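You operate a simulated robot arm through the tools that you are given. There is no shell and no other tool.

You are at the controls of a simulated two-armed robot. One attempt, no reset.

## Task
The juicer cone will not turn: switch off, tighten the thumb screw, lock the head and try speed 2.
Fine: let it turn, then switch off again.

Only the result counts: the job must be done as asked and must still hold three seconds after the hand-in. Knocking over, shifting, dropping, spilling or breaking anything else fails it.

## Robot
Two 7-joint arms with fingered hands on one trunk that stands fixed in place. Base frame: the origin is at the foot of the trunk, x ahead of it, y to its left, z up; the work surface is at about z = 245. Lengths are in mm, angles in degrees, forces in N, time in s.
The left shoulder is at [60, 126, 830], the right one opposite. With the tool pointing down near the work surface each hand reaches from about 100 to 600 mm from the base axis, measured 20 degrees to its own side. Payload 2.5 kg a hand.
The TCP of each hand is the grasp point between the finger pads, 30 mm short of the fingertips. In the tool frame z runs along the fingers and y along their closing line. Largest opening 104 mm; the body of the gripper starts 35 mm behind the TCP. The gripper is a hand of 5 fingers: y runs from the thumb to the fingers, the wrist lies at [-15, -104, -178] in the tool frame, and closing takes about 1.5 s.
Orientation is told as [roll, pitch, yaw] about the base's x, y, z axes, in that order, counted from this pose: with the fingers straight down and the wrist toward the robot, the tool's x, y and z point along [0, 1, 0], [1, 0, 0] and [0, 0, -1] of the base frame.

## Interface
- The arms move only by the tool drive_tool. It takes "left_rows", "right_rows" or both (then of equal length, played together; a hand with none holds still); each is a list of rows, each an object (a shift or turn left out is 0, a gripper value left out holds the last) with "delta_pos": the shift along the base's x, y, z in units of 150 mm (1.0 is 150 mm), a list of three; "delta_rot": the turn, a rotation vector about the base's x, y, z in units of 180 degrees (1.0 is 180 degrees), a list of three. In form: [{"delta_pos": [tx, ty, tz], "delta_rot": [ax, ay, az]}, ...]. A call has 1 to 20 rows; each row is the pose to reach, as a shift and turn from the pose commanded when the call began. "left_fingers" and "right_fingers" are, for a hand that has rows, the gripper command, from -1 (fully open) to 1 (shut), values between in proportion, set as the call begins (left out, the last holds). A call with a number of a shift or a turn outside -1 to 1 is refused whole. A row lasts 0.2 s, in which the tool goes at most 50 mm and 8.6 degrees; a call with a longer step from one row to the next is refused whole, and so is a gripper value outside its range. A pose out of reach is approached as far as the arm can. The call stops where the force on the tool passes 40 N (or 10 N more than at its start, if that is more) or the arm is blocked; 0.2 s more then pass. Each finger travels about 153 mm/s and halts on what it meets, pressing with about 25 N; the grip force reading is that of the motor and also rises with nothing between the fingers. The clock runs only during rows and for 0.2 s after the last one: add rows that repeat a pose to give the fingers time. It gives the time, the measured TCP pose, the force on the tool (base axes), the opening and the grip force at its end, in the units of the frame above (readings bear some noise), with the torque about the TCP (base axes, N m) and any sound that the robot's microphone picked up.
- Cameras (640 x 400 px; columns grow to the right, rows downward): "scene" is now at [111.7, 20.3, 1025.3]; the picture's right is [0.47, -0.88, 0.00], its down [-0.67, -0.36, -0.64] and it looks along [0.57, 0.30, -0.77] (base axes); focal length 263 px, centre (320, 200). "left" rides on the left gripper at [-80, -78, -141] in its tool frame; the picture's right is [-0.78, -0.30, 0.56], its down [0.53, -0.78, 0.33] and it looks along [0.33, 0.56, 0.76] (tool axes); focal length 247 px, centre (320, 200). "right" rides on the right gripper at [80, -78, -141] in its tool frame; the picture's right is [-0.78, 0.30, -0.56], its down [-0.53, -0.78, 0.33] and it looks along [-0.33, 0.56, 0.76] (tool axes); focal length 247 px, centre (320, 200). There is no depth. A picture from a camera that has moved, and an enlarged one, comes with that camera's place and axes in the base frame and with its lens. The place of the scene camera against the robot may be out by one fixed shift of up to 25 mm in any direction.
- get_image(camera): a new picture of that camera. No time passes.
- raise_lower(by): slides the trunk up (or, below 0, down) by that many mm; the arms and the scene camera ride with it, the base frame stays. It gives what a move gives, with no picture.
- move_fingers(index, middle, ring, little, thumb_bend, thumb_turn, hand): sets how far each is bent, from 0 (flat) to 100 (curled in); at 30 the hand is open as for a grip, at 70 the pads meet at the TCP. One left out holds its place. A second passes; each finger stops where it meets its share of the squeeze, and holds until it gets a number again. A gripper value or a shape takes the hand back. It gives what a move gives, with no picture; readings hold the bend of each and the force on index, middle, ring, little, thumb and palm. thumb_turn goes from beside the hand (0) to across from the fingers (100), as for a grip.
- hand_shape(shape, hand): the hand has 5 fingers and takes this shape, open, in about a second: jaw (thumb against the fingers, like two jaws); tri (thumb and two fingers); tip (a fingertip pinch); poke (one finger out to press); point (the index stretched); flat (the hand flat); cup (the hand cupped); fist (a fist). The gripper value then closes the fingers along that shape, each until it touches; the sizes above hold for jaw. It gives what a move gives, with no picture.
- turn_head(pan, tilt): turns the head with the scene camera to pan (to the left, within 86 degrees either way) and tilt (down, from -29 to 69), counted from straight ahead of the robot. It gives what a move gives.
- zoom(camera, box): a new picture of the part [left, top, right, bottom] of that camera's present view, enlarged. No time passes.
- sign_off(): hands the job in; it is judged then, once.

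Nothing tells you positions but the pictures and the camera data. Unless the task says otherwise, let go and move clear before handing in.

The tools are called after "Call:" as name(argument=value, ...) on one line, values as JSON. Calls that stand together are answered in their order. drive_tool: Moves the arms, as the interface text tells. Its arguments: {"type":"object","properties":{"left_rows":{"type":"array","items":{"type":"object","properties":{"delta_pos":{"type":"array","items":{"type":"number"}},"delta_rot":{"type":"array","items":{"type":"number"}}}}},"left_fingers":{"type":"number"},"right_rows":{"type":"array","items":{"type":"object","properties":{"delta_pos":{"type":"array","items":{"type":"number"}},"delta_rot":{"type":"array","items":{"type":"number"}}}}},"right_fingers":{"type":"number"}},"required":[]} The other tools are called the same way: raise_lower (by) slides the trunk up or down; hand_shape (shape, hand) gives the hand a shape; move_fingers (index, middle, ring, little, thumb_bend, thumb_turn, hand) moves the fingers one by one; turn_head (pan, tilt) turns the head that bears the scene camera; get_image (camera) takes a picture; zoom (camera, box) takes an enlarged picture of a part of a camera's view; sign_off () hands the job in.

At the start:

```text
time_s: 0.0
left_eef_pos: [339.3, 416.1, 779.2]
left_ee_rot: [0.0, 0.1, -0.1]
left_ft_force: [-0.1, 1.0, -0.7]
left_wrist_torque: [0.01, 0.0, -0.03]
left_finger_gap: 103.7
left_grip_force: 0.1
left_shape: jaw
left_bend: [30.0, 30.0, 30.0, 30.0, 30.0, 98.0]
left_finger forces: [0.0, 0.0, 0.0, 0.1, 0.1, 0.1]
right_eef_pos: [530.8, 15.7, 784.0]
right_ee_rot: [0.1, 0.0, 0.0]
right_ft_force: [-0.7, -0.5, -0.2]
right_wrist_torque: [-0.02, -0.02, 0.0]
right_finger_gap: 103.9
right_grip_force: 0.1
right_shape: jaw
right_bend: [30.0, 30.0, 30.0, 30.0, 30.0, 98.0]
right_finger forces: [0.1, 0.0, 0.0, 0.1, 0.0, 0.0]
trunk travel left (down, up): [-225.0, 715.0]
head pan, tilt: [28.3, 50.0]
```

scene: 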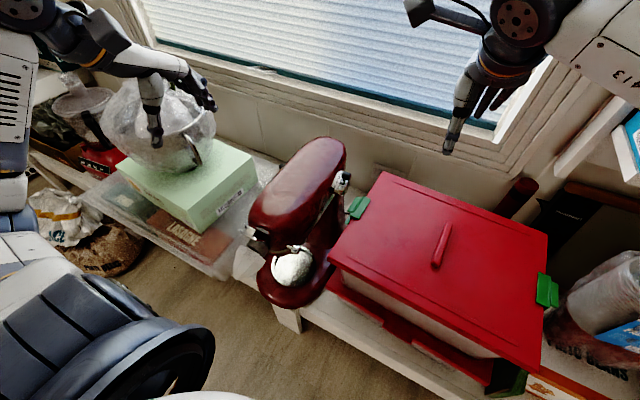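
right: 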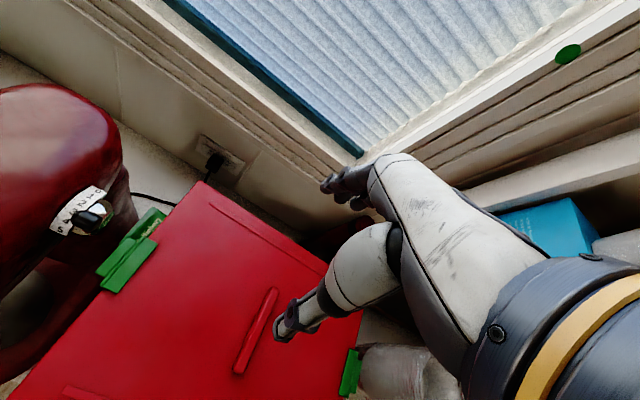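
left: 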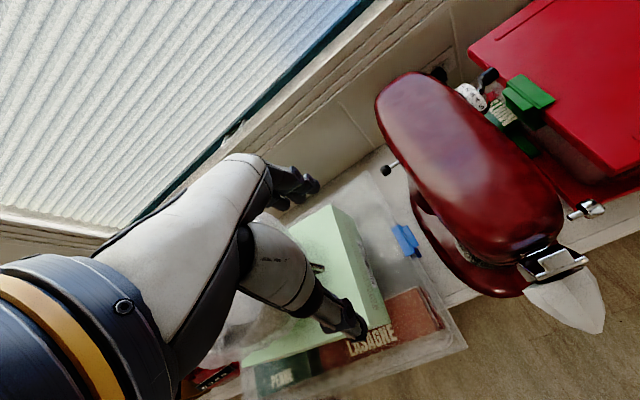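

I see a red stand mixer with a juicer attachment at its front, a dial on its right side (near the red box), and small levers. I'll look closer at the controls before moving.

Call:
zoom(camera="scene", box=[220, 120, 400, 320])

Call:
zoom(camera="right", box=[0, 120, 240, 320])

Call:
zoom(camera="left", box=[360, 50, 640, 350])

```text
2.00 times, centred on (310, 220) of scene
camera zoom: at [111.7, 20.3, 1025.3], right [0.47, -0.88, 0.0], down [-0.67, -0.36, -0.64], along [0.57, 0.3, -0.77], focal length 527 px, centre (340, 160)
```

zoom: 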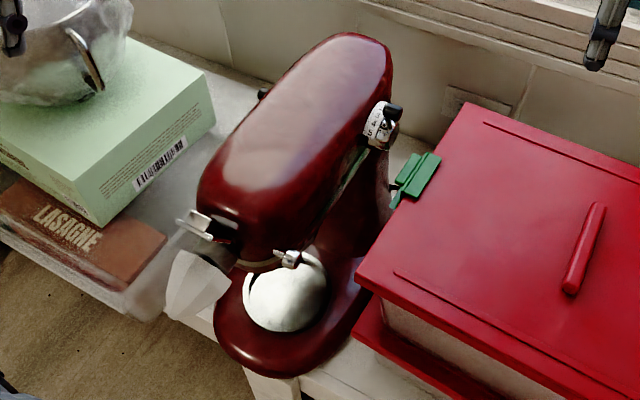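

```text
2.00 times, centred on (120, 220) of right
camera zoom: at [453.9, 96.6, 924.7], right [0.3, -0.78, 0.56], down [-0.78, -0.53, -0.33], along [0.56, -0.33, -0.76], focal length 494 px, centre (720, 160)
```

zoom: 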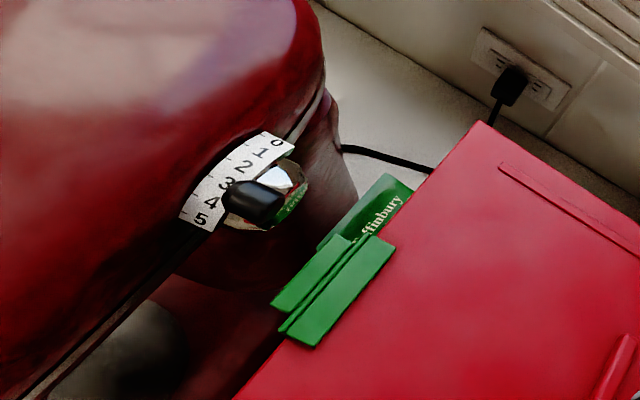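

```text
1.33 times, centred on (500, 200) of left
camera zoom: at [260.6, 335.8, 920.8], right [-0.3, -0.78, -0.56], down [-0.78, 0.54, -0.33], along [0.56, 0.33, -0.76], focal length 329 px, centre (80, 200)
```

zoom: 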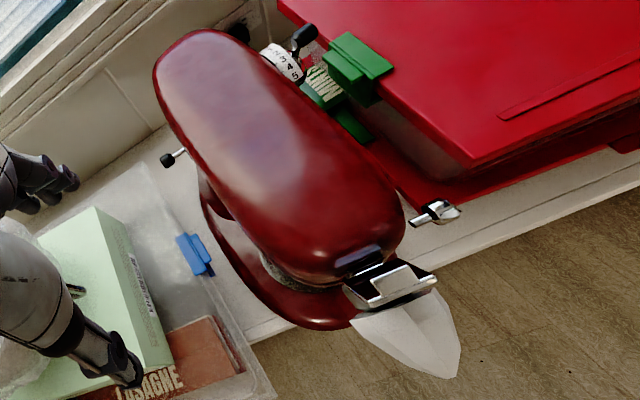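

The mixer head carries a speed lever on its right side (scale 0–5), a black-knobbed pin on its left, and a silver wing screw at the front hub. I'm zooming in tighter on each to read their states.

Call:
zoom(camera="right", box=[40, 170, 120, 250])

Call:
zoom(camera="left", box=[500, 180, 620, 350])

Call:
zoom(camera="scene", box=[240, 210, 340, 310])

Call:
zoom(camera="left", box=[360, 130, 440, 210])

```text
5.00 times, centred on (80, 210) of right
camera zoom: at [453.9, 96.6, 924.7], right [0.3, -0.78, 0.56], down [-0.78, -0.53, -0.33], along [0.56, -0.33, -0.76], focal length 1235 px, centre (1520, 150)
```

zoom: 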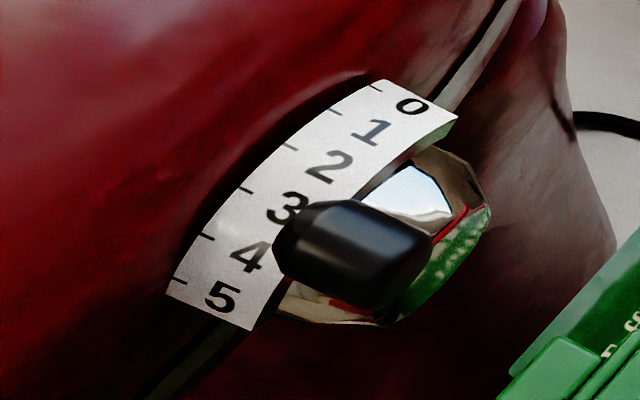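

```text
2.35 times, centred on (560, 265) of left
camera zoom: at [260.6, 335.8, 920.8], right [-0.3, -0.78, -0.56], down [-0.78, 0.54, -0.33], along [0.56, 0.33, -0.76], focal length 581 px, centre (-245, 47)
```

zoom: 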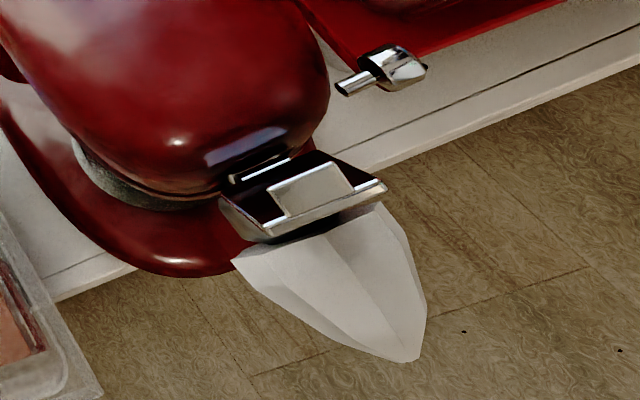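

```text
4.00 times, centred on (290, 260) of scene
camera zoom: at [111.7, 20.3, 1025.3], right [0.47, -0.88, 0.0], down [-0.67, -0.36, -0.64], along [0.57, 0.3, -0.77], focal length 1054 px, centre (440, -40)
```

zoom: 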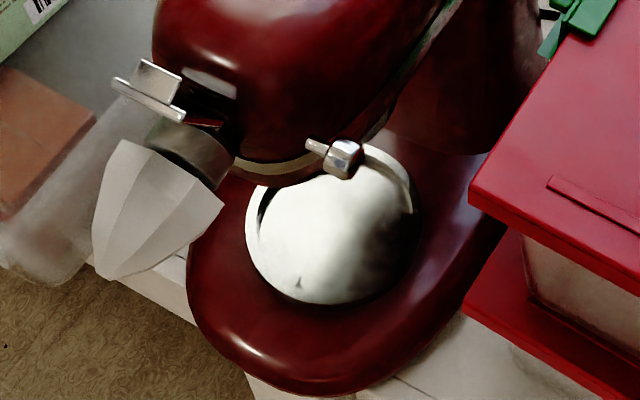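

```text
5.00 times, centred on (400, 170) of left
camera zoom: at [260.6, 335.8, 920.8], right [-0.3, -0.78, -0.56], down [-0.78, 0.54, -0.33], along [0.56, 0.33, -0.76], focal length 1235 px, centre (-80, 350)
```

zoom: 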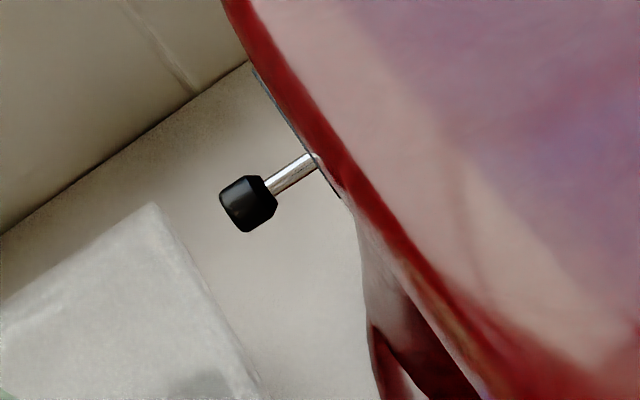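

The speed lever reads somewhere around 3–4 and the mixer axis looks nearly parallel to base x. I estimate the speed knob at [503,183,604], the wing screw near [318,195,540] and the lock pin near [527,363,519]. I'll roll the right hand 90° to bring its camera around to the right side of the mixer.

Call:
drive_tool(right_rows=[{"delta_pos": [-0.08, -0.01, 0], "delta_rot": [0.0417, 0, 0]}, {"delta_pos": [-0.16, -0.02, 0], "delta_rot": [0.0833, 0, 0]}, {"delta_pos": [-0.24, -0.03, 0], "delta_rot": [0.125, 0, 0]}, {"delta_pos": [-0.32, -0.04, 0], "delta_rot": [0.1667, 0, 0]}, {"delta_pos": [-0.4, -0.05, 0], "delta_rot": [0.2083, 0, 0]}, {"delta_pos": [-0.48, -0.06, -0.05], "delta_rot": [0.25, 0, 0]}, {"delta_pos": [-0.56, -0.07, -0.1], "delta_rot": [0.2917, 0, 0]}, {"delta_pos": [-0.64, -0.08, -0.15], "delta_rot": [0.3333, 0, 0]}, {"delta_pos": [-0.72, -0.09, -0.2], "delta_rot": [0.375, 0, 0]}, {"delta_pos": [-0.8, -0.1, -0.25], "delta_rot": [0.4167, 0, 0]}, {"delta_pos": [-0.88, -0.1, -0.3], "delta_rot": [0.4583, 0, 0]}, {"delta_pos": [-0.96, -0.1, -0.35], "delta_rot": [0.5, 0, 0]}, {"delta_pos": [-0.96, -0.1, -0.35], "delta_rot": [0.5, 0, 0]}])

```text
time_s: 2.8
left_eef_pos: [338.6, 415.9, 781.3]
left_ee_rot: [0.1, 0.1, -0.2]
left_ft_force: [-0.2, 0.9, -0.3]
left_wrist_torque: [0.01, 0.0, 0.04]
left_finger_gap: 103.8
left_grip_force: 0.1
left_shape: jaw
left_bend: [30.0, 30.0, 30.0, 30.0, 30.0, 98.0]
left_finger forces: [0.0, 0.0, 0.1, 0.2, 0.0, 0.1]
right_eef_pos: [386.4, 1.2, 730.8]
right_ee_rot: [89.9, -0.2, 0.1]
right_ft_force: [-0.2, -0.6, 0.3]
right_wrist_torque: [0.0, -0.04, 0.0]
right_finger_gap: 103.5
right_grip_force: 0.1
right_shape: jaw
right_bend: [30.0, 30.0, 30.0, 30.0, 30.0, 98.0]
right_finger forces: [0.0, 0.1, 0.1, 0.0, 0.1, 0.1]
trunk travel left (down, up): [-225.0, 715.0]
head pan, tilt: [28.3, 50.0]
```

The right hand now points to the left at [386,1,731]. Next I look through its camera.

Call:
get_image(camera="right")

Call:
get_image(camera="scene")

```text
taken
camera right: at [310.1, -140.0, 810.8], right [0.3, -0.56, -0.78], down [-0.78, 0.33, -0.54], along [0.56, 0.76, -0.33], focal length 247 px, centre (320, 200)
```

right: 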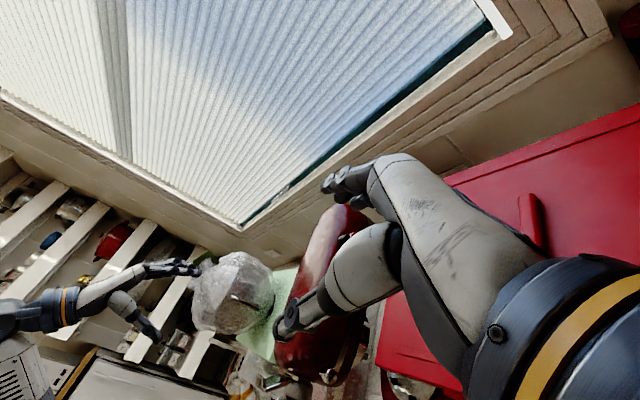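

```text
taken
camera scene: at [111.7, 20.2, 1025.3], right [0.47, -0.88, 0.0], down [-0.67, -0.36, -0.64], along [0.57, 0.3, -0.77], focal length 263 px, centre (320, 200)
```

scene: 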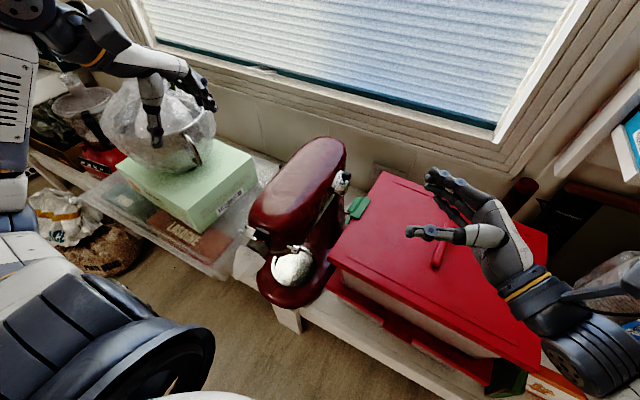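

I'm lowering the right hand toward a stand-off in front of the wing screw, still well above the red lid.

Call:
drive_tool(right_rows=[{"delta_pos": [-0.15, 0.0, -0.15]}, {"delta_pos": [-0.3, 0.05, -0.35]}, {"delta_pos": [-0.45, 0.1, -0.55]}, {"delta_pos": [-0.5, 0.15, -0.75]}, {"delta_pos": [-0.5, 0.2, -0.85]}, {"delta_pos": [-0.5, 0.2, -0.85]}])

Call:
get_image(camera="right")

Call:
get_image(camera="scene")

```text
time_s: 4.2
left_eef_pos: [337.3, 416.9, 780.3]
left_ee_rot: [0.0, 0.1, -0.1]
left_ft_force: [-0.7, -0.6, 0.6]
left_wrist_torque: [0.01, 0.02, 0.02]
left_finger_gap: 103.6
left_grip_force: 0.1
left_shape: jaw
left_bend: [30.0, 30.0, 30.0, 30.0, 30.0, 98.0]
left_finger forces: [0.1, 0.1, 0.0, 0.0, 0.0, 0.0]
right_eef_pos: [311.4, 31.2, 604.7]
right_ee_rot: [90.0, 0.0, 0.0]
right_ft_force: [0.3, 0.4, -0.1]
right_wrist_torque: [0.0, 0.02, 0.0]
right_finger_gap: 103.6
right_grip_force: 0.0
right_shape: jaw
right_bend: [30.0, 30.0, 30.0, 30.0, 30.0, 98.0]
right_finger forces: [0.0, 0.0, 0.0, 0.0, 0.1, 0.0]
trunk travel left (down, up): [-225.0, 715.0]
head pan, tilt: [28.3, 50.0]
```

```text
taken
camera right: at [234.0, -108.8, 683.6], right [0.3, -0.56, -0.78], down [-0.78, 0.33, -0.53], along [0.56, 0.76, -0.33], focal length 247 px, centre (320, 200)
```

right: 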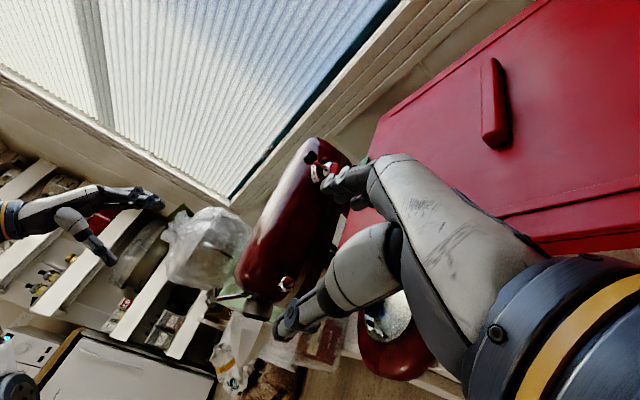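

```text
taken
camera scene: at [111.7, 20.3, 1025.3], right [0.47, -0.88, 0.0], down [-0.67, -0.36, -0.64], along [0.57, 0.3, -0.77], focal length 263 px, centre (320, 200)
```

scene: 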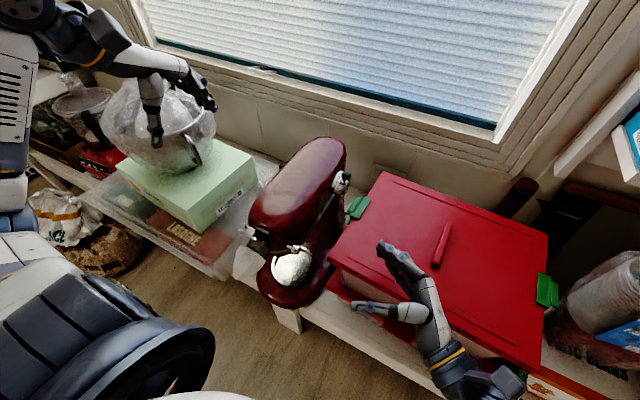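

Call:
zoom(camera="right", box=[200, 120, 440, 400])

Call:
zoom(camera="right", box=[250, 240, 340, 340])

Call:
zoom(camera="right", box=[290, 130, 370, 210])

```text
1.43 times, centred on (320, 260) of right
camera zoom: at [234.0, -108.8, 683.6], right [0.3, -0.56, -0.78], down [-0.78, 0.33, -0.53], along [0.56, 0.76, -0.33], focal length 353 px, centre (320, 114)
```

zoom: 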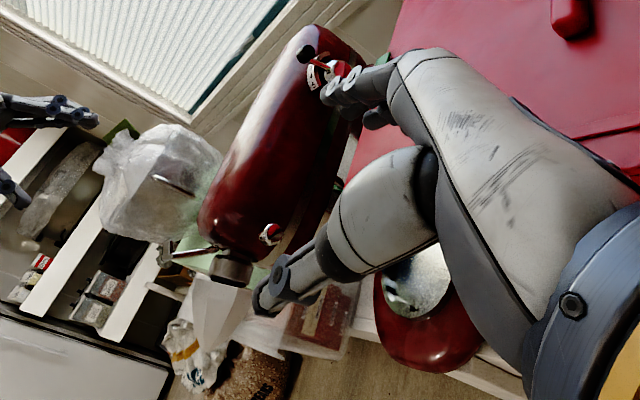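

```text
4.00 times, centred on (295, 290) of right
camera zoom: at [234.0, -108.8, 683.6], right [0.3, -0.56, -0.78], down [-0.78, 0.33, -0.53], along [0.56, 0.76, -0.33], focal length 988 px, centre (420, -160)
```

zoom: 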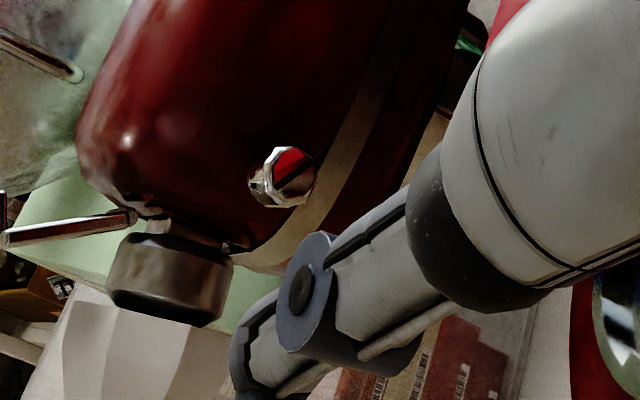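

```text
5.00 times, centred on (330, 170) of right
camera zoom: at [234.0, -108.8, 683.6], right [0.3, -0.56, -0.78], down [-0.78, 0.33, -0.53], along [0.56, 0.76, -0.33], focal length 1235 px, centre (270, 350)
```

zoom: 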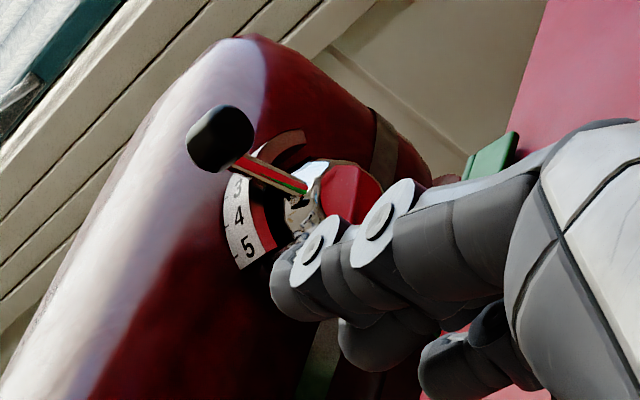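

The right view puts the wing screw's head at about [315,201,553]. The speed scale is centred near [517,·,552] with 0 at the back, and the lever is at about 3. Now I study the hand's own geometry and the mixer front in the scene view.

Call:
zoom(camera="scene", box=[330, 220, 530, 400])

Call:
zoom(camera="scene", box=[300, 150, 380, 230])

Call:
zoom(camera="scene", box=[270, 225, 330, 285])

```text
2.22 times, centred on (430, 310) of scene
camera zoom: at [111.7, 20.3, 1025.3], right [0.47, -0.88, 0.0], down [-0.67, -0.36, -0.64], along [0.57, 0.3, -0.77], focal length 585 px, centre (76, -44)
```

zoom: 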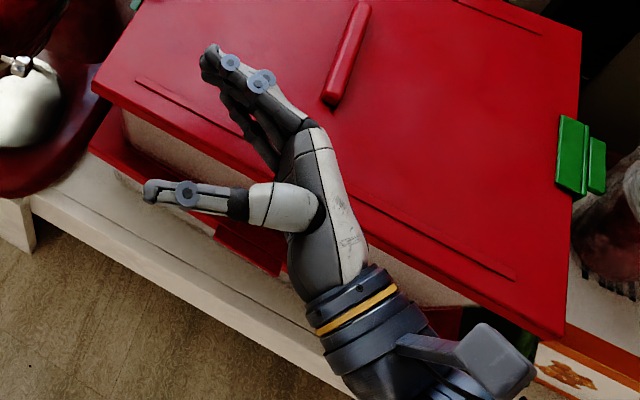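

```text
5.00 times, centred on (340, 190) of scene
camera zoom: at [111.7, 20.3, 1025.3], right [0.47, -0.88, 0.0], down [-0.67, -0.36, -0.64], along [0.57, 0.3, -0.77], focal length 1317 px, centre (220, 250)
```

zoom: 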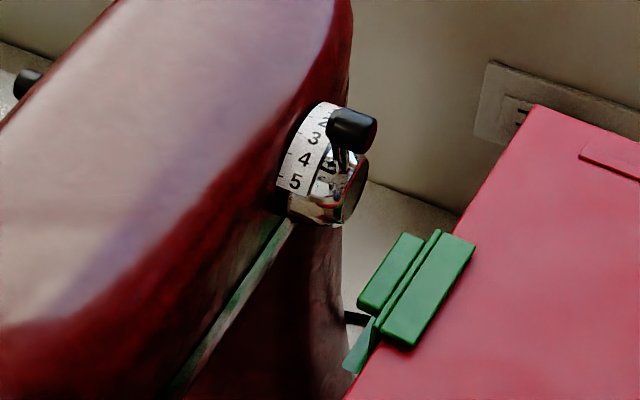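

```text
6.67 times, centred on (300, 255) of scene
camera zoom: at [111.7, 20.3, 1025.3], right [0.47, -0.88, 0.0], down [-0.67, -0.36, -0.64], along [0.57, 0.3, -0.77], focal length 1756 px, centre (453, -167)
```

zoom: 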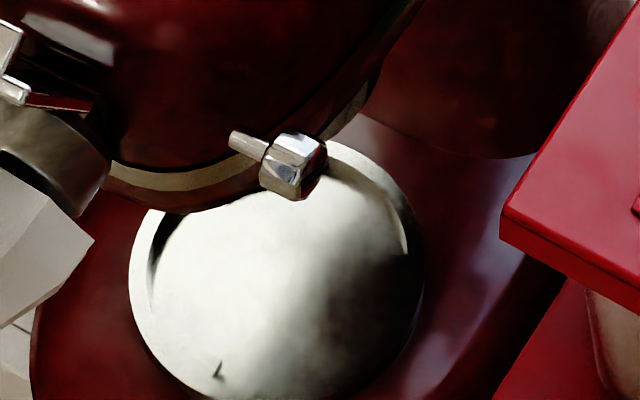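

The thumb screw is a faceted knob on a short rod on the head's right flank. I'll first bring the open right hand above the lid, in front of the speed lever, keeping it clear of the head.

Call:
drive_tool(right_rows=[{"delta_pos": [0.1, -0.05, 0.15]}, {"delta_pos": [0.4, -0.05, 0.2]}, {"delta_pos": [0.7, 0.0, 0.2]}, {"delta_pos": [0.95, 0.05, 0.2]}, {"delta_pos": [0.95, 0.05, 0.2]}])

Call:
get_image(camera="right")

Call:
get_image(camera="scene")

```text
time_s: 5.4
left_eef_pos: [338.8, 416.3, 780.1]
left_ee_rot: [0.1, 0.0, -0.2]
left_ft_force: [0.5, 0.0, -0.3]
left_wrist_torque: [0.01, 0.03, 0.01]
left_finger_gap: 103.4
left_grip_force: 0.0
left_shape: jaw
left_bend: [30.0, 30.0, 30.0, 30.0, 30.0, 98.0]
left_finger forces: [0.1, 0.0, 0.0, 0.0, 0.1, 0.0]
right_eef_pos: [455.6, 38.4, 633.7]
right_ee_rot: [90.0, 0.1, 0.1]
right_ft_force: [-0.1, 0.0, 0.0]
right_wrist_torque: [-0.03, 0.01, 0.01]
right_finger_gap: 104.0
right_grip_force: 0.0
right_shape: jaw
right_bend: [30.0, 30.0, 30.0, 30.0, 30.0, 98.0]
right_finger forces: [0.0, 0.1, 0.0, 0.0, 0.0, 0.1]
trunk travel left (down, up): [-225.0, 715.0]
head pan, tilt: [28.3, 50.0]
```

```text
taken
camera right: at [377.8, -101.6, 713.4], right [0.29, -0.56, -0.78], down [-0.78, 0.33, -0.53], along [0.56, 0.76, -0.34], focal length 247 px, centre (320, 200)
```

right: 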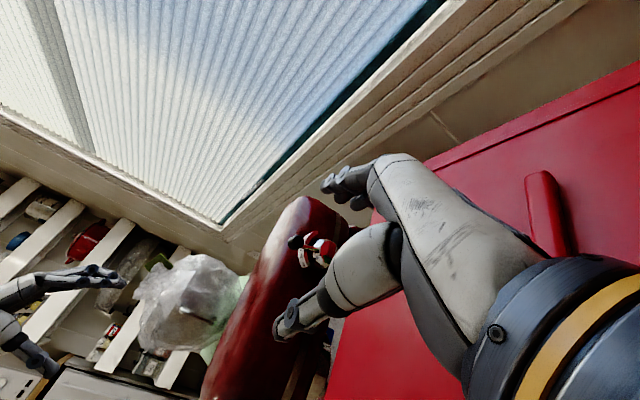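

```text
taken
camera scene: at [111.7, 20.3, 1025.3], right [0.47, -0.88, 0.0], down [-0.67, -0.36, -0.64], along [0.57, 0.3, -0.77], focal length 263 px, centre (320, 200)
```

scene: 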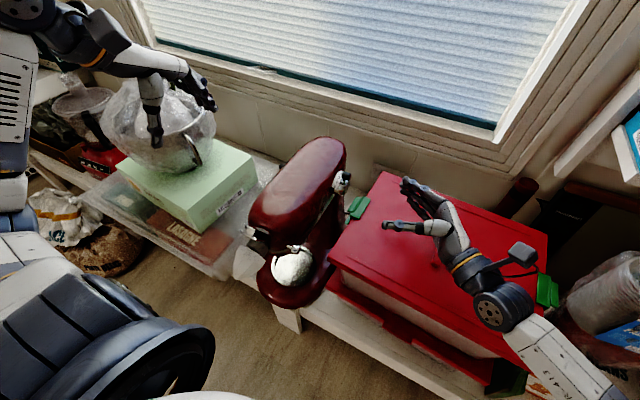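

Call:
zoom(camera="right", box=[270, 200, 360, 290])

Call:
zoom(camera="scene", box=[330, 150, 550, 330])

```text
4.44 times, centred on (315, 245) of right
camera zoom: at [377.8, -101.6, 713.4], right [0.29, -0.56, -0.78], down [-0.78, 0.33, -0.53], along [0.56, 0.76, -0.34], focal length 1098 px, centre (342, 0)
```

zoom: 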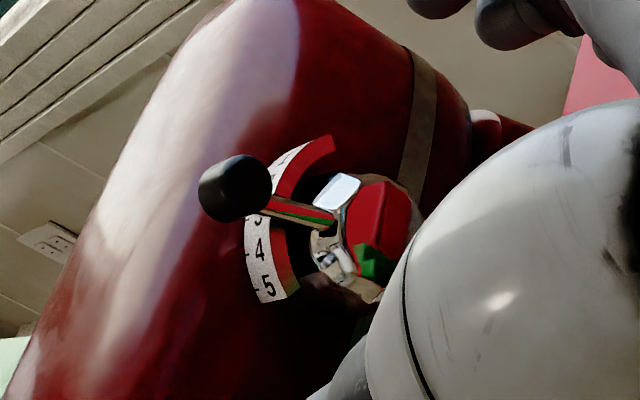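

```text
2.22 times, centred on (440, 240) of scene
camera zoom: at [111.7, 20.3, 1025.3], right [0.47, -0.88, 0.0], down [-0.67, -0.36, -0.64], along [0.57, 0.3, -0.77], focal length 585 px, centre (53, 111)
```

zoom: 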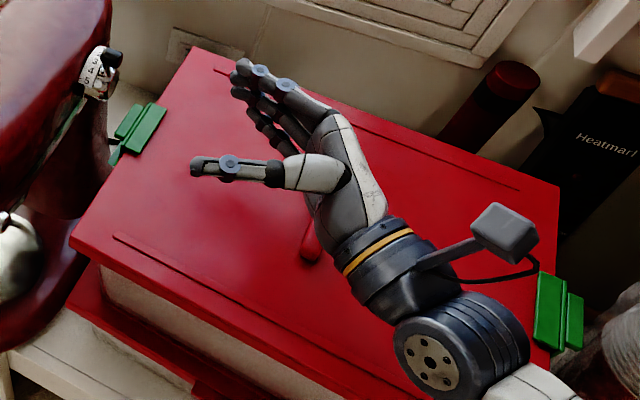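

The lever knob is refined to [506,182,600]. I advance so the open thumb and fingers straddle it from the right, stopping short of the head.

Call:
drive_tool(right_rows=[{"delta_pos": [0.17, 0.1, -0.1]}, {"delta_pos": [0.34, 0.3, -0.2]}, {"delta_pos": [0.34, 0.5, -0.21]}, {"delta_pos": [0.34, 0.65, -0.21]}, {"delta_pos": [0.34, 0.73, -0.21]}, {"delta_pos": [0.34, 0.73, -0.21]}])

Call:
get_image(camera="right")

Call:
zoom(camera="scene", box=[290, 130, 450, 270])

```text
time_s: 6.8
left_eef_pos: [339.1, 416.0, 780.2]
left_ee_rot: [0.0, 0.0, -0.1]
left_ft_force: [0.2, 0.0, 0.1]
left_wrist_torque: [-0.01, 0.03, 0.0]
left_finger_gap: 104.0
left_grip_force: 0.0
left_shape: jaw
left_bend: [30.0, 30.0, 30.0, 30.0, 30.0, 98.0]
left_finger forces: [0.0, 0.0, 0.1, 0.0, 0.0, 0.0]
right_eef_pos: [505.9, 148.1, 602.5]
right_ee_rot: [90.0, 0.0, -0.1]
right_ft_force: [-0.3, 0.6, -0.2]
right_wrist_torque: [-0.02, 0.0, 0.03]
right_finger_gap: 103.8
right_grip_force: 0.0
right_shape: jaw
right_bend: [30.0, 30.0, 30.0, 30.0, 30.0, 98.0]
right_finger forces: [0.1, 0.0, 0.0, 0.0, 0.1, 0.0]
trunk travel left (down, up): [-225.0, 715.0]
head pan, tilt: [28.3, 50.0]
```

```text
taken
camera right: at [428.4, 7.0, 682.1], right [0.3, -0.56, -0.78], down [-0.78, 0.33, -0.53], along [0.56, 0.76, -0.33], focal length 247 px, centre (320, 200)
```

right: 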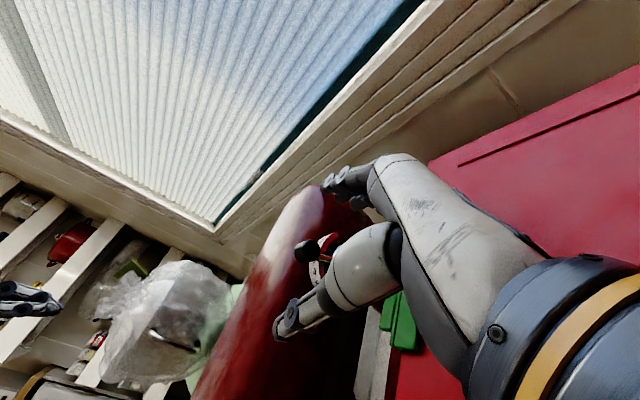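

```text
2.86 times, centred on (370, 200) of scene
camera zoom: at [111.7, 20.3, 1025.3], right [0.47, -0.88, 0.0], down [-0.67, -0.36, -0.64], along [0.57, 0.3, -0.77], focal length 752 px, centre (177, 200)
```

zoom: 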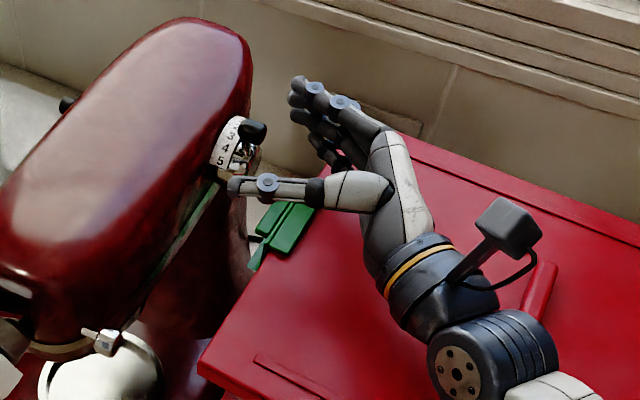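

The knob sits between thumb and fingers. I move 14 mm closer and then close the fingers partly, so they form a loose cage around the knob.

Call:
drive_tool(right_rows=[{"delta_pos": [0, 0.05, -0.01]}, {"delta_pos": [0, 0.09, -0.01]}, {"delta_pos": [0, 0.09, -0.01]}])

Call:
drive_tool(right_rows=[{"delta_pos": [0, 0, 0]}, {"delta_pos": [0, 0, 0]}, {"delta_pos": [0, 0, 0]}, {"delta_pos": [0, 0, 0]}, {"delta_pos": [0, 0, 0]}], right_fingers=0.1)

Call:
get_image(camera="right")

Call:
zoom(camera="scene", box=[290, 130, 450, 270])

```text
time_s: 7.6
left_eef_pos: [338.5, 415.9, 781.3]
left_ee_rot: [-0.1, -0.1, -0.2]
left_ft_force: [0.2, -0.4, -0.3]
left_wrist_torque: [-0.01, 0.03, 0.0]
left_finger_gap: 103.6
left_grip_force: 0.0
left_shape: jaw
left_bend: [30.0, 30.0, 30.0, 30.0, 30.0, 98.0]
left_finger forces: [0.0, 0.1, 0.1, 0.0, 0.1, 0.0]
right_eef_pos: [506.1, 161.1, 601.2]
right_ee_rot: [90.1, 0.0, 0.0]
right_ft_force: [0.3, 0.4, -1.1]
right_wrist_torque: [-0.02, 0.01, -0.01]
right_finger_gap: 103.9
right_grip_force: 0.0
right_shape: jaw
right_bend: [30.0, 30.0, 30.0, 30.0, 30.0, 98.0]
right_finger forces: [0.0, 0.1, 0.1, 0.1, 0.0, 0.0]
trunk travel left (down, up): [-225.0, 715.0]
head pan, tilt: [28.3, 50.0]
```

```text
time_s: 8.8
left_eef_pos: [339.2, 415.6, 779.8]
left_ee_rot: [0.0, 0.0, -0.1]
left_ft_force: [-0.5, -0.1, 0.4]
left_wrist_torque: [-0.01, -0.02, 0.0]
left_finger_gap: 103.9
left_grip_force: 0.1
left_shape: jaw
left_bend: [30.0, 30.0, 30.0, 30.0, 30.0, 98.0]
left_finger forces: [0.0, 0.0, 0.1, 0.0, 0.0, 0.0]
right_eef_pos: [507.1, 161.6, 600.3]
right_ee_rot: [90.0, 0.1, 0.0]
right_ft_force: [-0.2, -0.8, -1.0]
right_wrist_torque: [0.03, -0.01, 0.01]
right_finger_gap: 47.0
right_grip_force: 0.0
right_shape: jaw
right_bend: [74.0, 47.0, 43.0, 42.0, 71.0, 100.0]
right_finger forces: [0.1, 0.1, 0.0, 0.0, 0.1, 0.0]
trunk travel left (down, up): [-225.0, 715.0]
head pan, tilt: [28.3, 50.0]
```

```text
taken
camera right: at [428.3, 20.7, 680.8], right [0.3, -0.56, -0.78], down [-0.78, 0.33, -0.53], along [0.56, 0.76, -0.33], focal length 247 px, centre (320, 200)
```

right: 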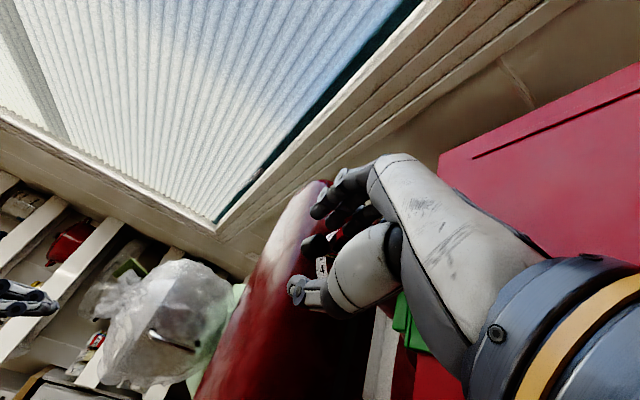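

```text
2.86 times, centred on (370, 200) of scene
camera zoom: at [111.7, 20.3, 1025.3], right [0.47, -0.88, 0.0], down [-0.67, -0.36, -0.64], along [0.57, 0.3, -0.77], focal length 752 px, centre (177, 200)
```

zoom: 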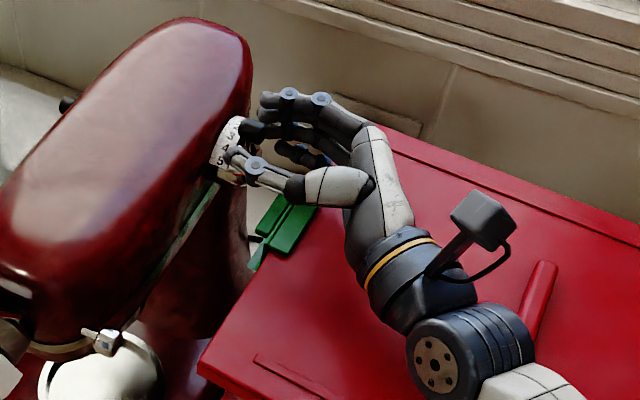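

Call:
zoom(camera="right", box=[270, 150, 390, 330])

Call:
zoom(camera="scene", box=[335, 150, 405, 220])

```text
2.22 times, centred on (330, 240) of right
camera zoom: at [428.3, 20.7, 680.8], right [0.3, -0.56, -0.78], down [-0.78, 0.33, -0.53], along [0.56, 0.76, -0.33], focal length 549 px, centre (298, 111)
```

zoom: 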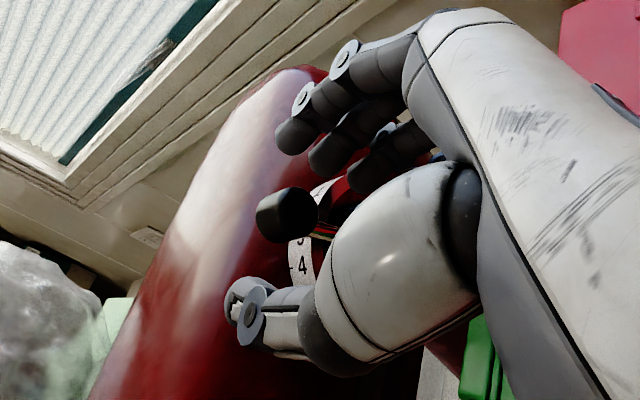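

```text
5.71 times, centred on (370, 185) of scene
camera zoom: at [111.7, 20.3, 1025.3], right [0.47, -0.88, 0.0], down [-0.67, -0.36, -0.64], along [0.57, 0.3, -0.77], focal length 1505 px, centre (34, 286)
```

zoom: 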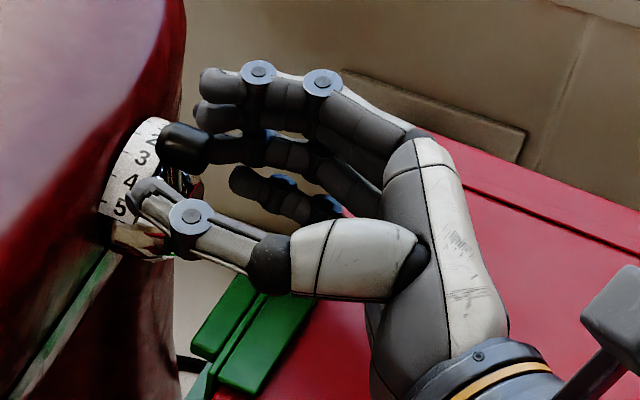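

The thumb (about [474,183,604]) is just in front of the knob and the fingers are behind it. I push the lever backward along its arc toward 0 in small steps.

Call:
drive_tool(right_rows=[{"delta_pos": [0.053, 0, 0]}, {"delta_pos": [0.087, 0, 0]}, {"delta_pos": [0.14, 0, 0.008]}, {"delta_pos": [0.193, 0, 0.008]}, {"delta_pos": [0.247, 0, 0]}, {"delta_pos": [0.3, 0, -0.015]}, {"delta_pos": [0.353, 0, -0.045]}])

Call:
zoom(camera="right", box=[270, 150, 390, 330])

Call:
zoom(camera="scene", box=[335, 150, 405, 220])

```text
time_s: 10.4
left_eef_pos: [338.8, 415.3, 780.1]
left_ee_rot: [-0.1, -0.1, -0.1]
left_ft_force: [0.6, -0.1, -0.3]
left_wrist_torque: [-0.02, 0.02, 0.03]
left_finger_gap: 104.0
left_grip_force: 0.0
left_shape: jaw
left_bend: [30.0, 30.0, 30.0, 30.0, 30.0, 98.0]
left_finger forces: [0.0, 0.0, 0.0, 0.0, 0.0, 0.0]
right_eef_pos: [559.1, 160.6, 594.7]
right_ee_rot: [90.0, 0.0, 0.1]
right_ft_force: [-0.7, -0.8, 0.2]
right_wrist_torque: [-0.01, -0.02, 0.04]
right_finger_gap: 47.5
right_grip_force: 0.0
right_shape: jaw
right_bend: [74.0, 47.0, 43.0, 42.0, 71.0, 100.0]
right_finger forces: [0.0, 0.0, 0.0, 0.1, 0.8, 0.1]
trunk travel left (down, up): [-225.0, 715.0]
head pan, tilt: [28.3, 50.0]
```

```text
2.22 times, centred on (330, 240) of right
camera zoom: at [481.4, 20.6, 673.9], right [0.3, -0.56, -0.78], down [-0.78, 0.33, -0.53], along [0.56, 0.76, -0.33], focal length 549 px, centre (298, 111)
```

zoom: 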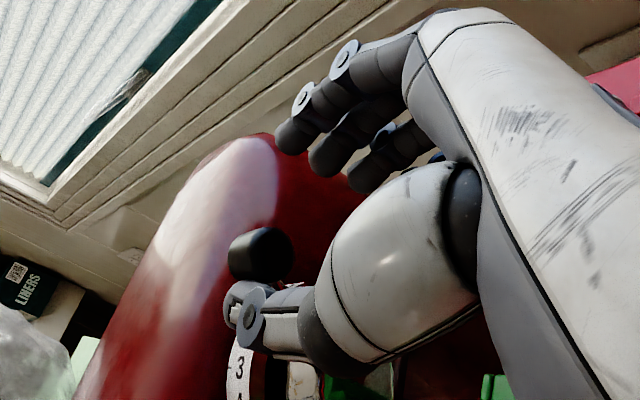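

```text
5.71 times, centred on (370, 185) of scene
camera zoom: at [111.6, 20.2, 1025.3], right [0.47, -0.88, 0.0], down [-0.67, -0.36, -0.64], along [0.57, 0.3, -0.77], focal length 1505 px, centre (34, 286)
```

zoom: 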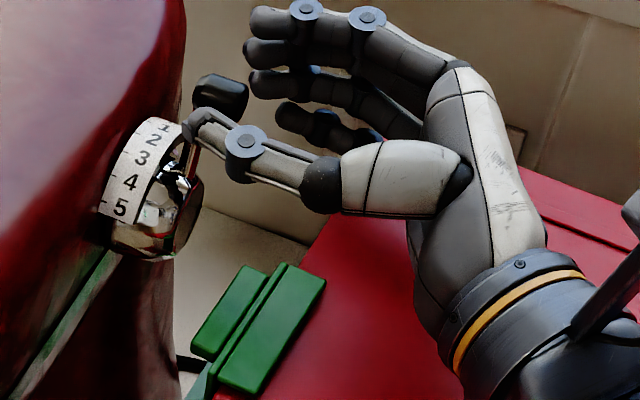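

The lever has moved past 1 with light contact. I continue the arc to the 0 stop.

Call:
drive_tool(right_rows=[{"delta_pos": [0.033, 0, -0.025]}, {"delta_pos": [0.067, 0, -0.055]}, {"delta_pos": [0.09, 0, -0.08]}, {"delta_pos": [0.09, 0, -0.08]}])

Call:
zoom(camera="right", box=[270, 150, 390, 330])

Call:
zoom(camera="scene", box=[335, 150, 405, 220])

```text
time_s: 11.4
left_eef_pos: [338.2, 417.2, 780.9]
left_ee_rot: [0.0, 0.0, -0.1]
left_ft_force: [0.0, 0.5, 0.2]
left_wrist_torque: [0.03, -0.02, 0.02]
left_finger_gap: 103.6
left_grip_force: 0.1
left_shape: jaw
left_bend: [30.0, 30.0, 30.0, 30.0, 30.0, 98.0]
left_finger forces: [0.1, 0.0, 0.1, 0.1, 0.0, 0.0]
right_eef_pos: [572.5, 160.6, 583.6]
right_ee_rot: [90.0, 0.0, 0.0]
right_ft_force: [-0.8, -0.3, 0.0]
right_wrist_torque: [0.06, 0.02, 0.03]
right_finger_gap: 47.5
right_grip_force: 0.0
right_shape: jaw
right_bend: [74.0, 47.0, 43.0, 42.0, 71.0, 100.0]
right_finger forces: [0.0, 0.1, 0.0, 0.1, 0.8, 0.1]
trunk travel left (down, up): [-225.0, 715.0]
head pan, tilt: [28.3, 50.0]
```

```text
2.22 times, centred on (330, 240) of right
camera zoom: at [495.1, 20.3, 662.1], right [0.3, -0.56, -0.78], down [-0.78, 0.33, -0.54], along [0.56, 0.76, -0.33], focal length 549 px, centre (298, 111)
```

zoom: 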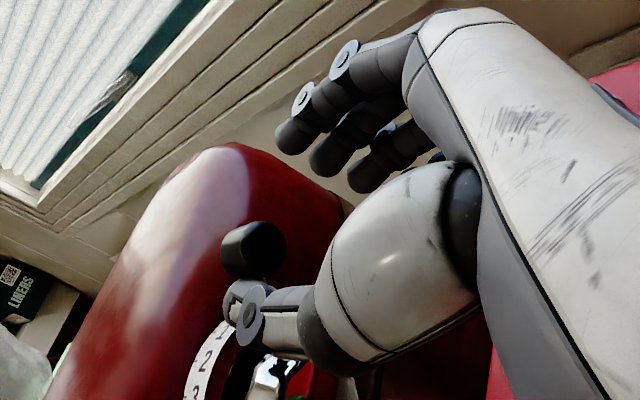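

```text
5.71 times, centred on (370, 185) of scene
camera zoom: at [111.6, 20.2, 1025.3], right [0.47, -0.88, 0.0], down [-0.67, -0.36, -0.64], along [0.57, 0.3, -0.77], focal length 1505 px, centre (34, 286)
```

zoom: 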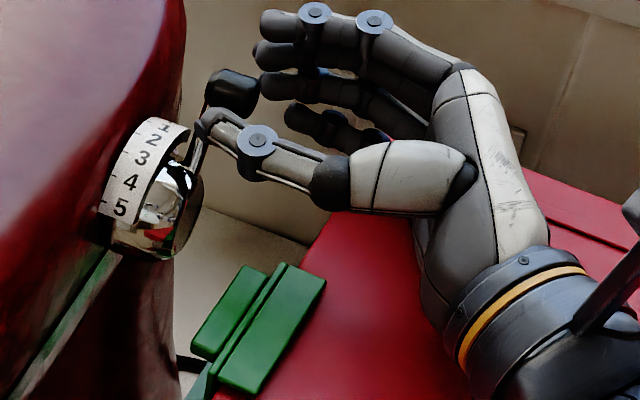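

The knob is now near 47° (0 mark at roughly 50°). I push a few millimetres more to feel for the stop.

Call:
drive_tool(right_rows=[{"delta_pos": [0.015, 0, -0.016]}, {"delta_pos": [0.03, 0, -0.033]}, {"delta_pos": [0.03, 0, -0.033]}])

Call:
zoom(camera="right", box=[270, 150, 390, 330])

Call:
zoom(camera="scene", box=[335, 150, 405, 220])

```text
time_s: 12.2
left_eef_pos: [336.9, 415.4, 780.4]
left_ee_rot: [0.0, -0.1, -0.1]
left_ft_force: [-0.1, 0.1, 0.4]
left_wrist_torque: [0.0, 0.0, 0.01]
left_finger_gap: 103.5
left_grip_force: 0.0
left_shape: jaw
left_bend: [30.0, 30.0, 30.0, 30.0, 30.0, 98.0]
left_finger forces: [0.1, 0.0, 0.1, 0.1, 0.1, 0.0]
right_eef_pos: [577.3, 161.5, 579.5]
right_ee_rot: [90.2, -0.2, 0.1]
right_ft_force: [-5.2, -3.7, 11.8]
right_wrist_torque: [-0.57, 0.07, 0.02]
right_finger_gap: 49.3
right_grip_force: 0.0
right_shape: jaw
right_bend: [74.0, 47.0, 43.0, 42.0, 70.0, 99.0]
right_finger forces: [0.1, 0.0, 0.0, 1.4, 4.8, 8.1]
trunk travel left (down, up): [-225.0, 715.0]
head pan, tilt: [28.3, 50.0]
```

```text
2.22 times, centred on (330, 240) of right
camera zoom: at [498.7, 20.6, 658.6], right [0.3, -0.55, -0.78], down [-0.77, 0.33, -0.54], along [0.56, 0.76, -0.33], focal length 549 px, centre (298, 111)
```

zoom: 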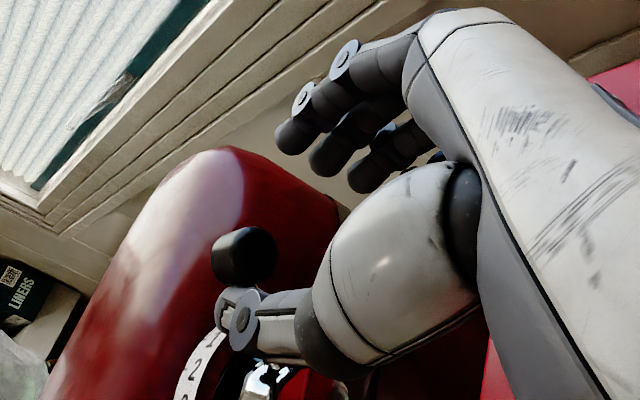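

```text
5.71 times, centred on (370, 185) of scene
camera zoom: at [110.7, 20.0, 1025.6], right [0.47, -0.88, 0.0], down [-0.67, -0.36, -0.64], along [0.57, 0.3, -0.77], focal length 1505 px, centre (34, 286)
```

zoom: 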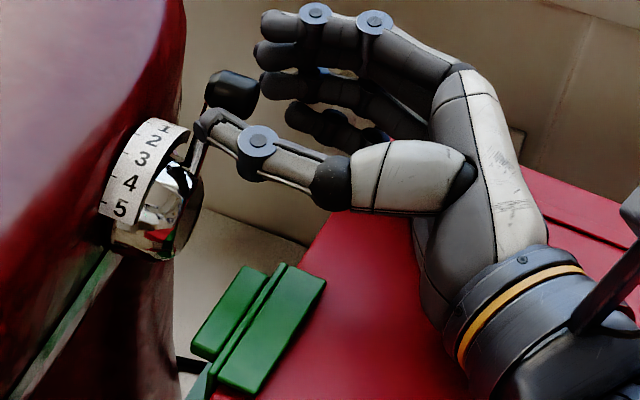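

The lever is against its 0 stop, but the palm or little finger began pressing on something below (about 8 N). I lift off right away and back out to the right.

Call:
drive_tool(right_rows=[{"delta_pos": [-0.03, 0, 0.05]}, {"delta_pos": [-0.08, 0, 0.1]}, {"delta_pos": [-0.08, -0.15, 0.13]}, {"delta_pos": [-0.08, -0.4, 0.2]}, {"delta_pos": [-0.1, -0.65, 0.3]}, {"delta_pos": [-0.2, -0.9, 0.5]}, {"delta_pos": [-0.2, -0.9, 0.5]}])

Call:
get_image(camera="scene")

Call:
zoom(camera="scene", box=[300, 150, 380, 230])

Call:
get_image(camera="right")

```text
refused: row 6 steps farther than a row can; nothing moved
```

```text
taken
camera scene: at [110.7, 20.0, 1025.6], right [0.47, -0.88, 0.0], down [-0.67, -0.36, -0.64], along [0.57, 0.3, -0.77], focal length 263 px, centre (320, 200)
```

scene: 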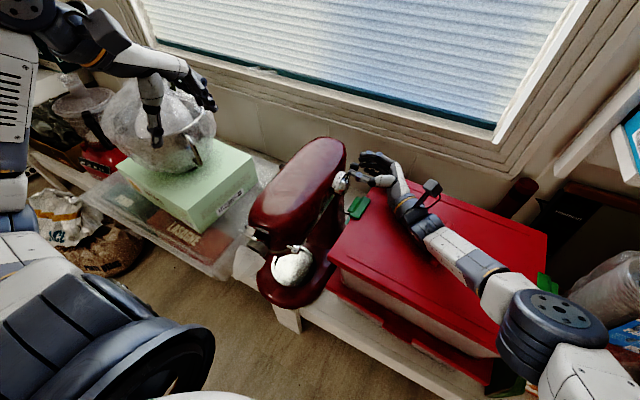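

```text
5.00 times, centred on (340, 190) of scene
camera zoom: at [110.7, 20.0, 1025.6], right [0.47, -0.88, 0.0], down [-0.67, -0.36, -0.64], along [0.57, 0.3, -0.77], focal length 1317 px, centre (220, 250)
```

zoom: 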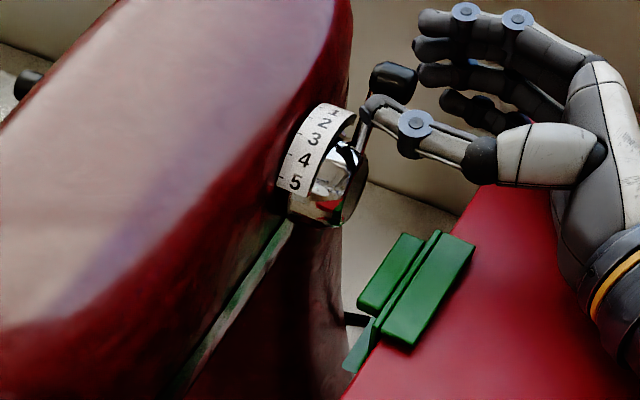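

```text
taken
camera right: at [498.7, 20.6, 658.6], right [0.3, -0.55, -0.78], down [-0.77, 0.33, -0.54], along [0.56, 0.76, -0.33], focal length 247 px, centre (320, 200)
```

right: 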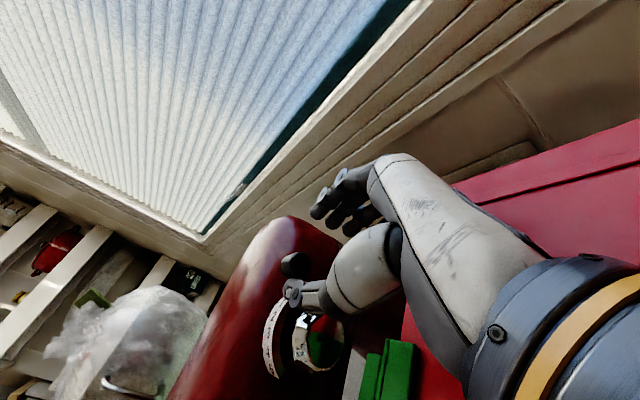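

Nothing moved because one step was too long, and the lid and clip still sit exactly where they were. I retry the retreat with smaller steps.

Call:
drive_tool(right_rows=[{"delta_pos": [-0.03, 0, 0.05]}, {"delta_pos": [-0.08, 0, 0.1]}, {"delta_pos": [-0.08, -0.15, 0.13]}, {"delta_pos": [-0.08, -0.4, 0.2]}, {"delta_pos": [-0.1, -0.62, 0.3]}, {"delta_pos": [-0.2, -0.75, 0.5]}, {"delta_pos": [-0.2, -0.75, 0.5]}])

Call:
zoom(camera="scene", box=[300, 150, 380, 230])

Call:
get_image(camera="right")

```text
time_s: 13.8
left_eef_pos: [338.5, 416.2, 779.9]
left_ee_rot: [0.0, 0.0, 0.0]
left_ft_force: [0.0, -0.5, -0.3]
left_wrist_torque: [0.01, 0.01, 0.01]
left_finger_gap: 103.8
left_grip_force: 0.1
left_shape: jaw
left_bend: [30.0, 30.0, 30.0, 30.0, 30.0, 98.0]
left_finger forces: [0.0, 0.1, 0.1, 0.0, 0.0, 0.0]
right_eef_pos: [546.5, 48.8, 651.9]
right_ee_rot: [90.0, 0.0, 0.0]
right_ft_force: [0.4, -0.2, -0.5]
right_wrist_torque: [-0.01, -0.02, 0.0]
right_finger_gap: 47.3
right_grip_force: 0.0
right_shape: jaw
right_bend: [74.0, 47.0, 43.0, 42.0, 71.0, 100.0]
right_finger forces: [0.1, 0.0, 0.0, 0.0, 0.1, 0.0]
trunk travel left (down, up): [-225.0, 715.0]
head pan, tilt: [28.3, 50.0]
```

```text
5.00 times, centred on (340, 190) of scene
camera zoom: at [111.7, 20.2, 1025.3], right [0.47, -0.88, 0.0], down [-0.67, -0.36, -0.64], along [0.57, 0.3, -0.77], focal length 1317 px, centre (220, 250)
```

zoom: 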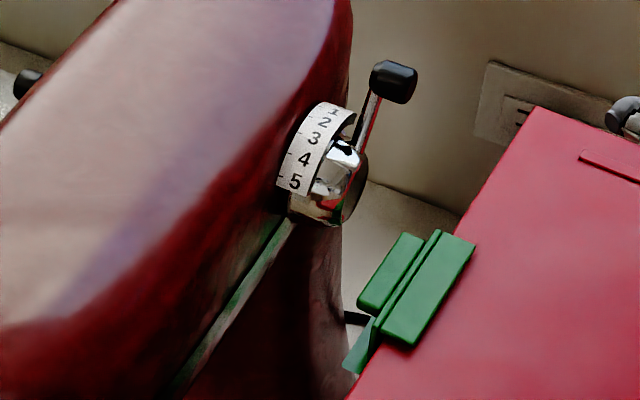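

```text
taken
camera right: at [469.3, -91.5, 731.7], right [0.3, -0.56, -0.78], down [-0.78, 0.33, -0.54], along [0.56, 0.76, -0.33], focal length 247 px, centre (320, 200)
```

right: 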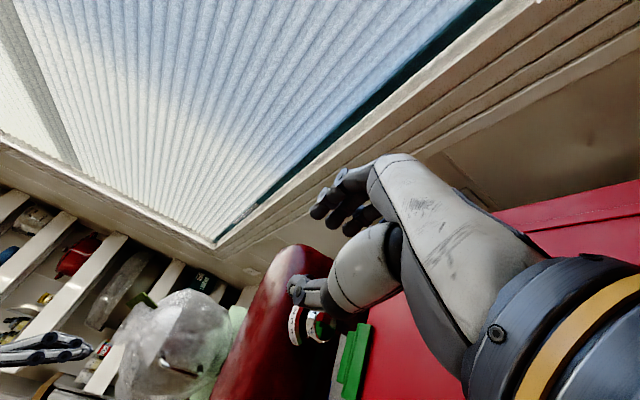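

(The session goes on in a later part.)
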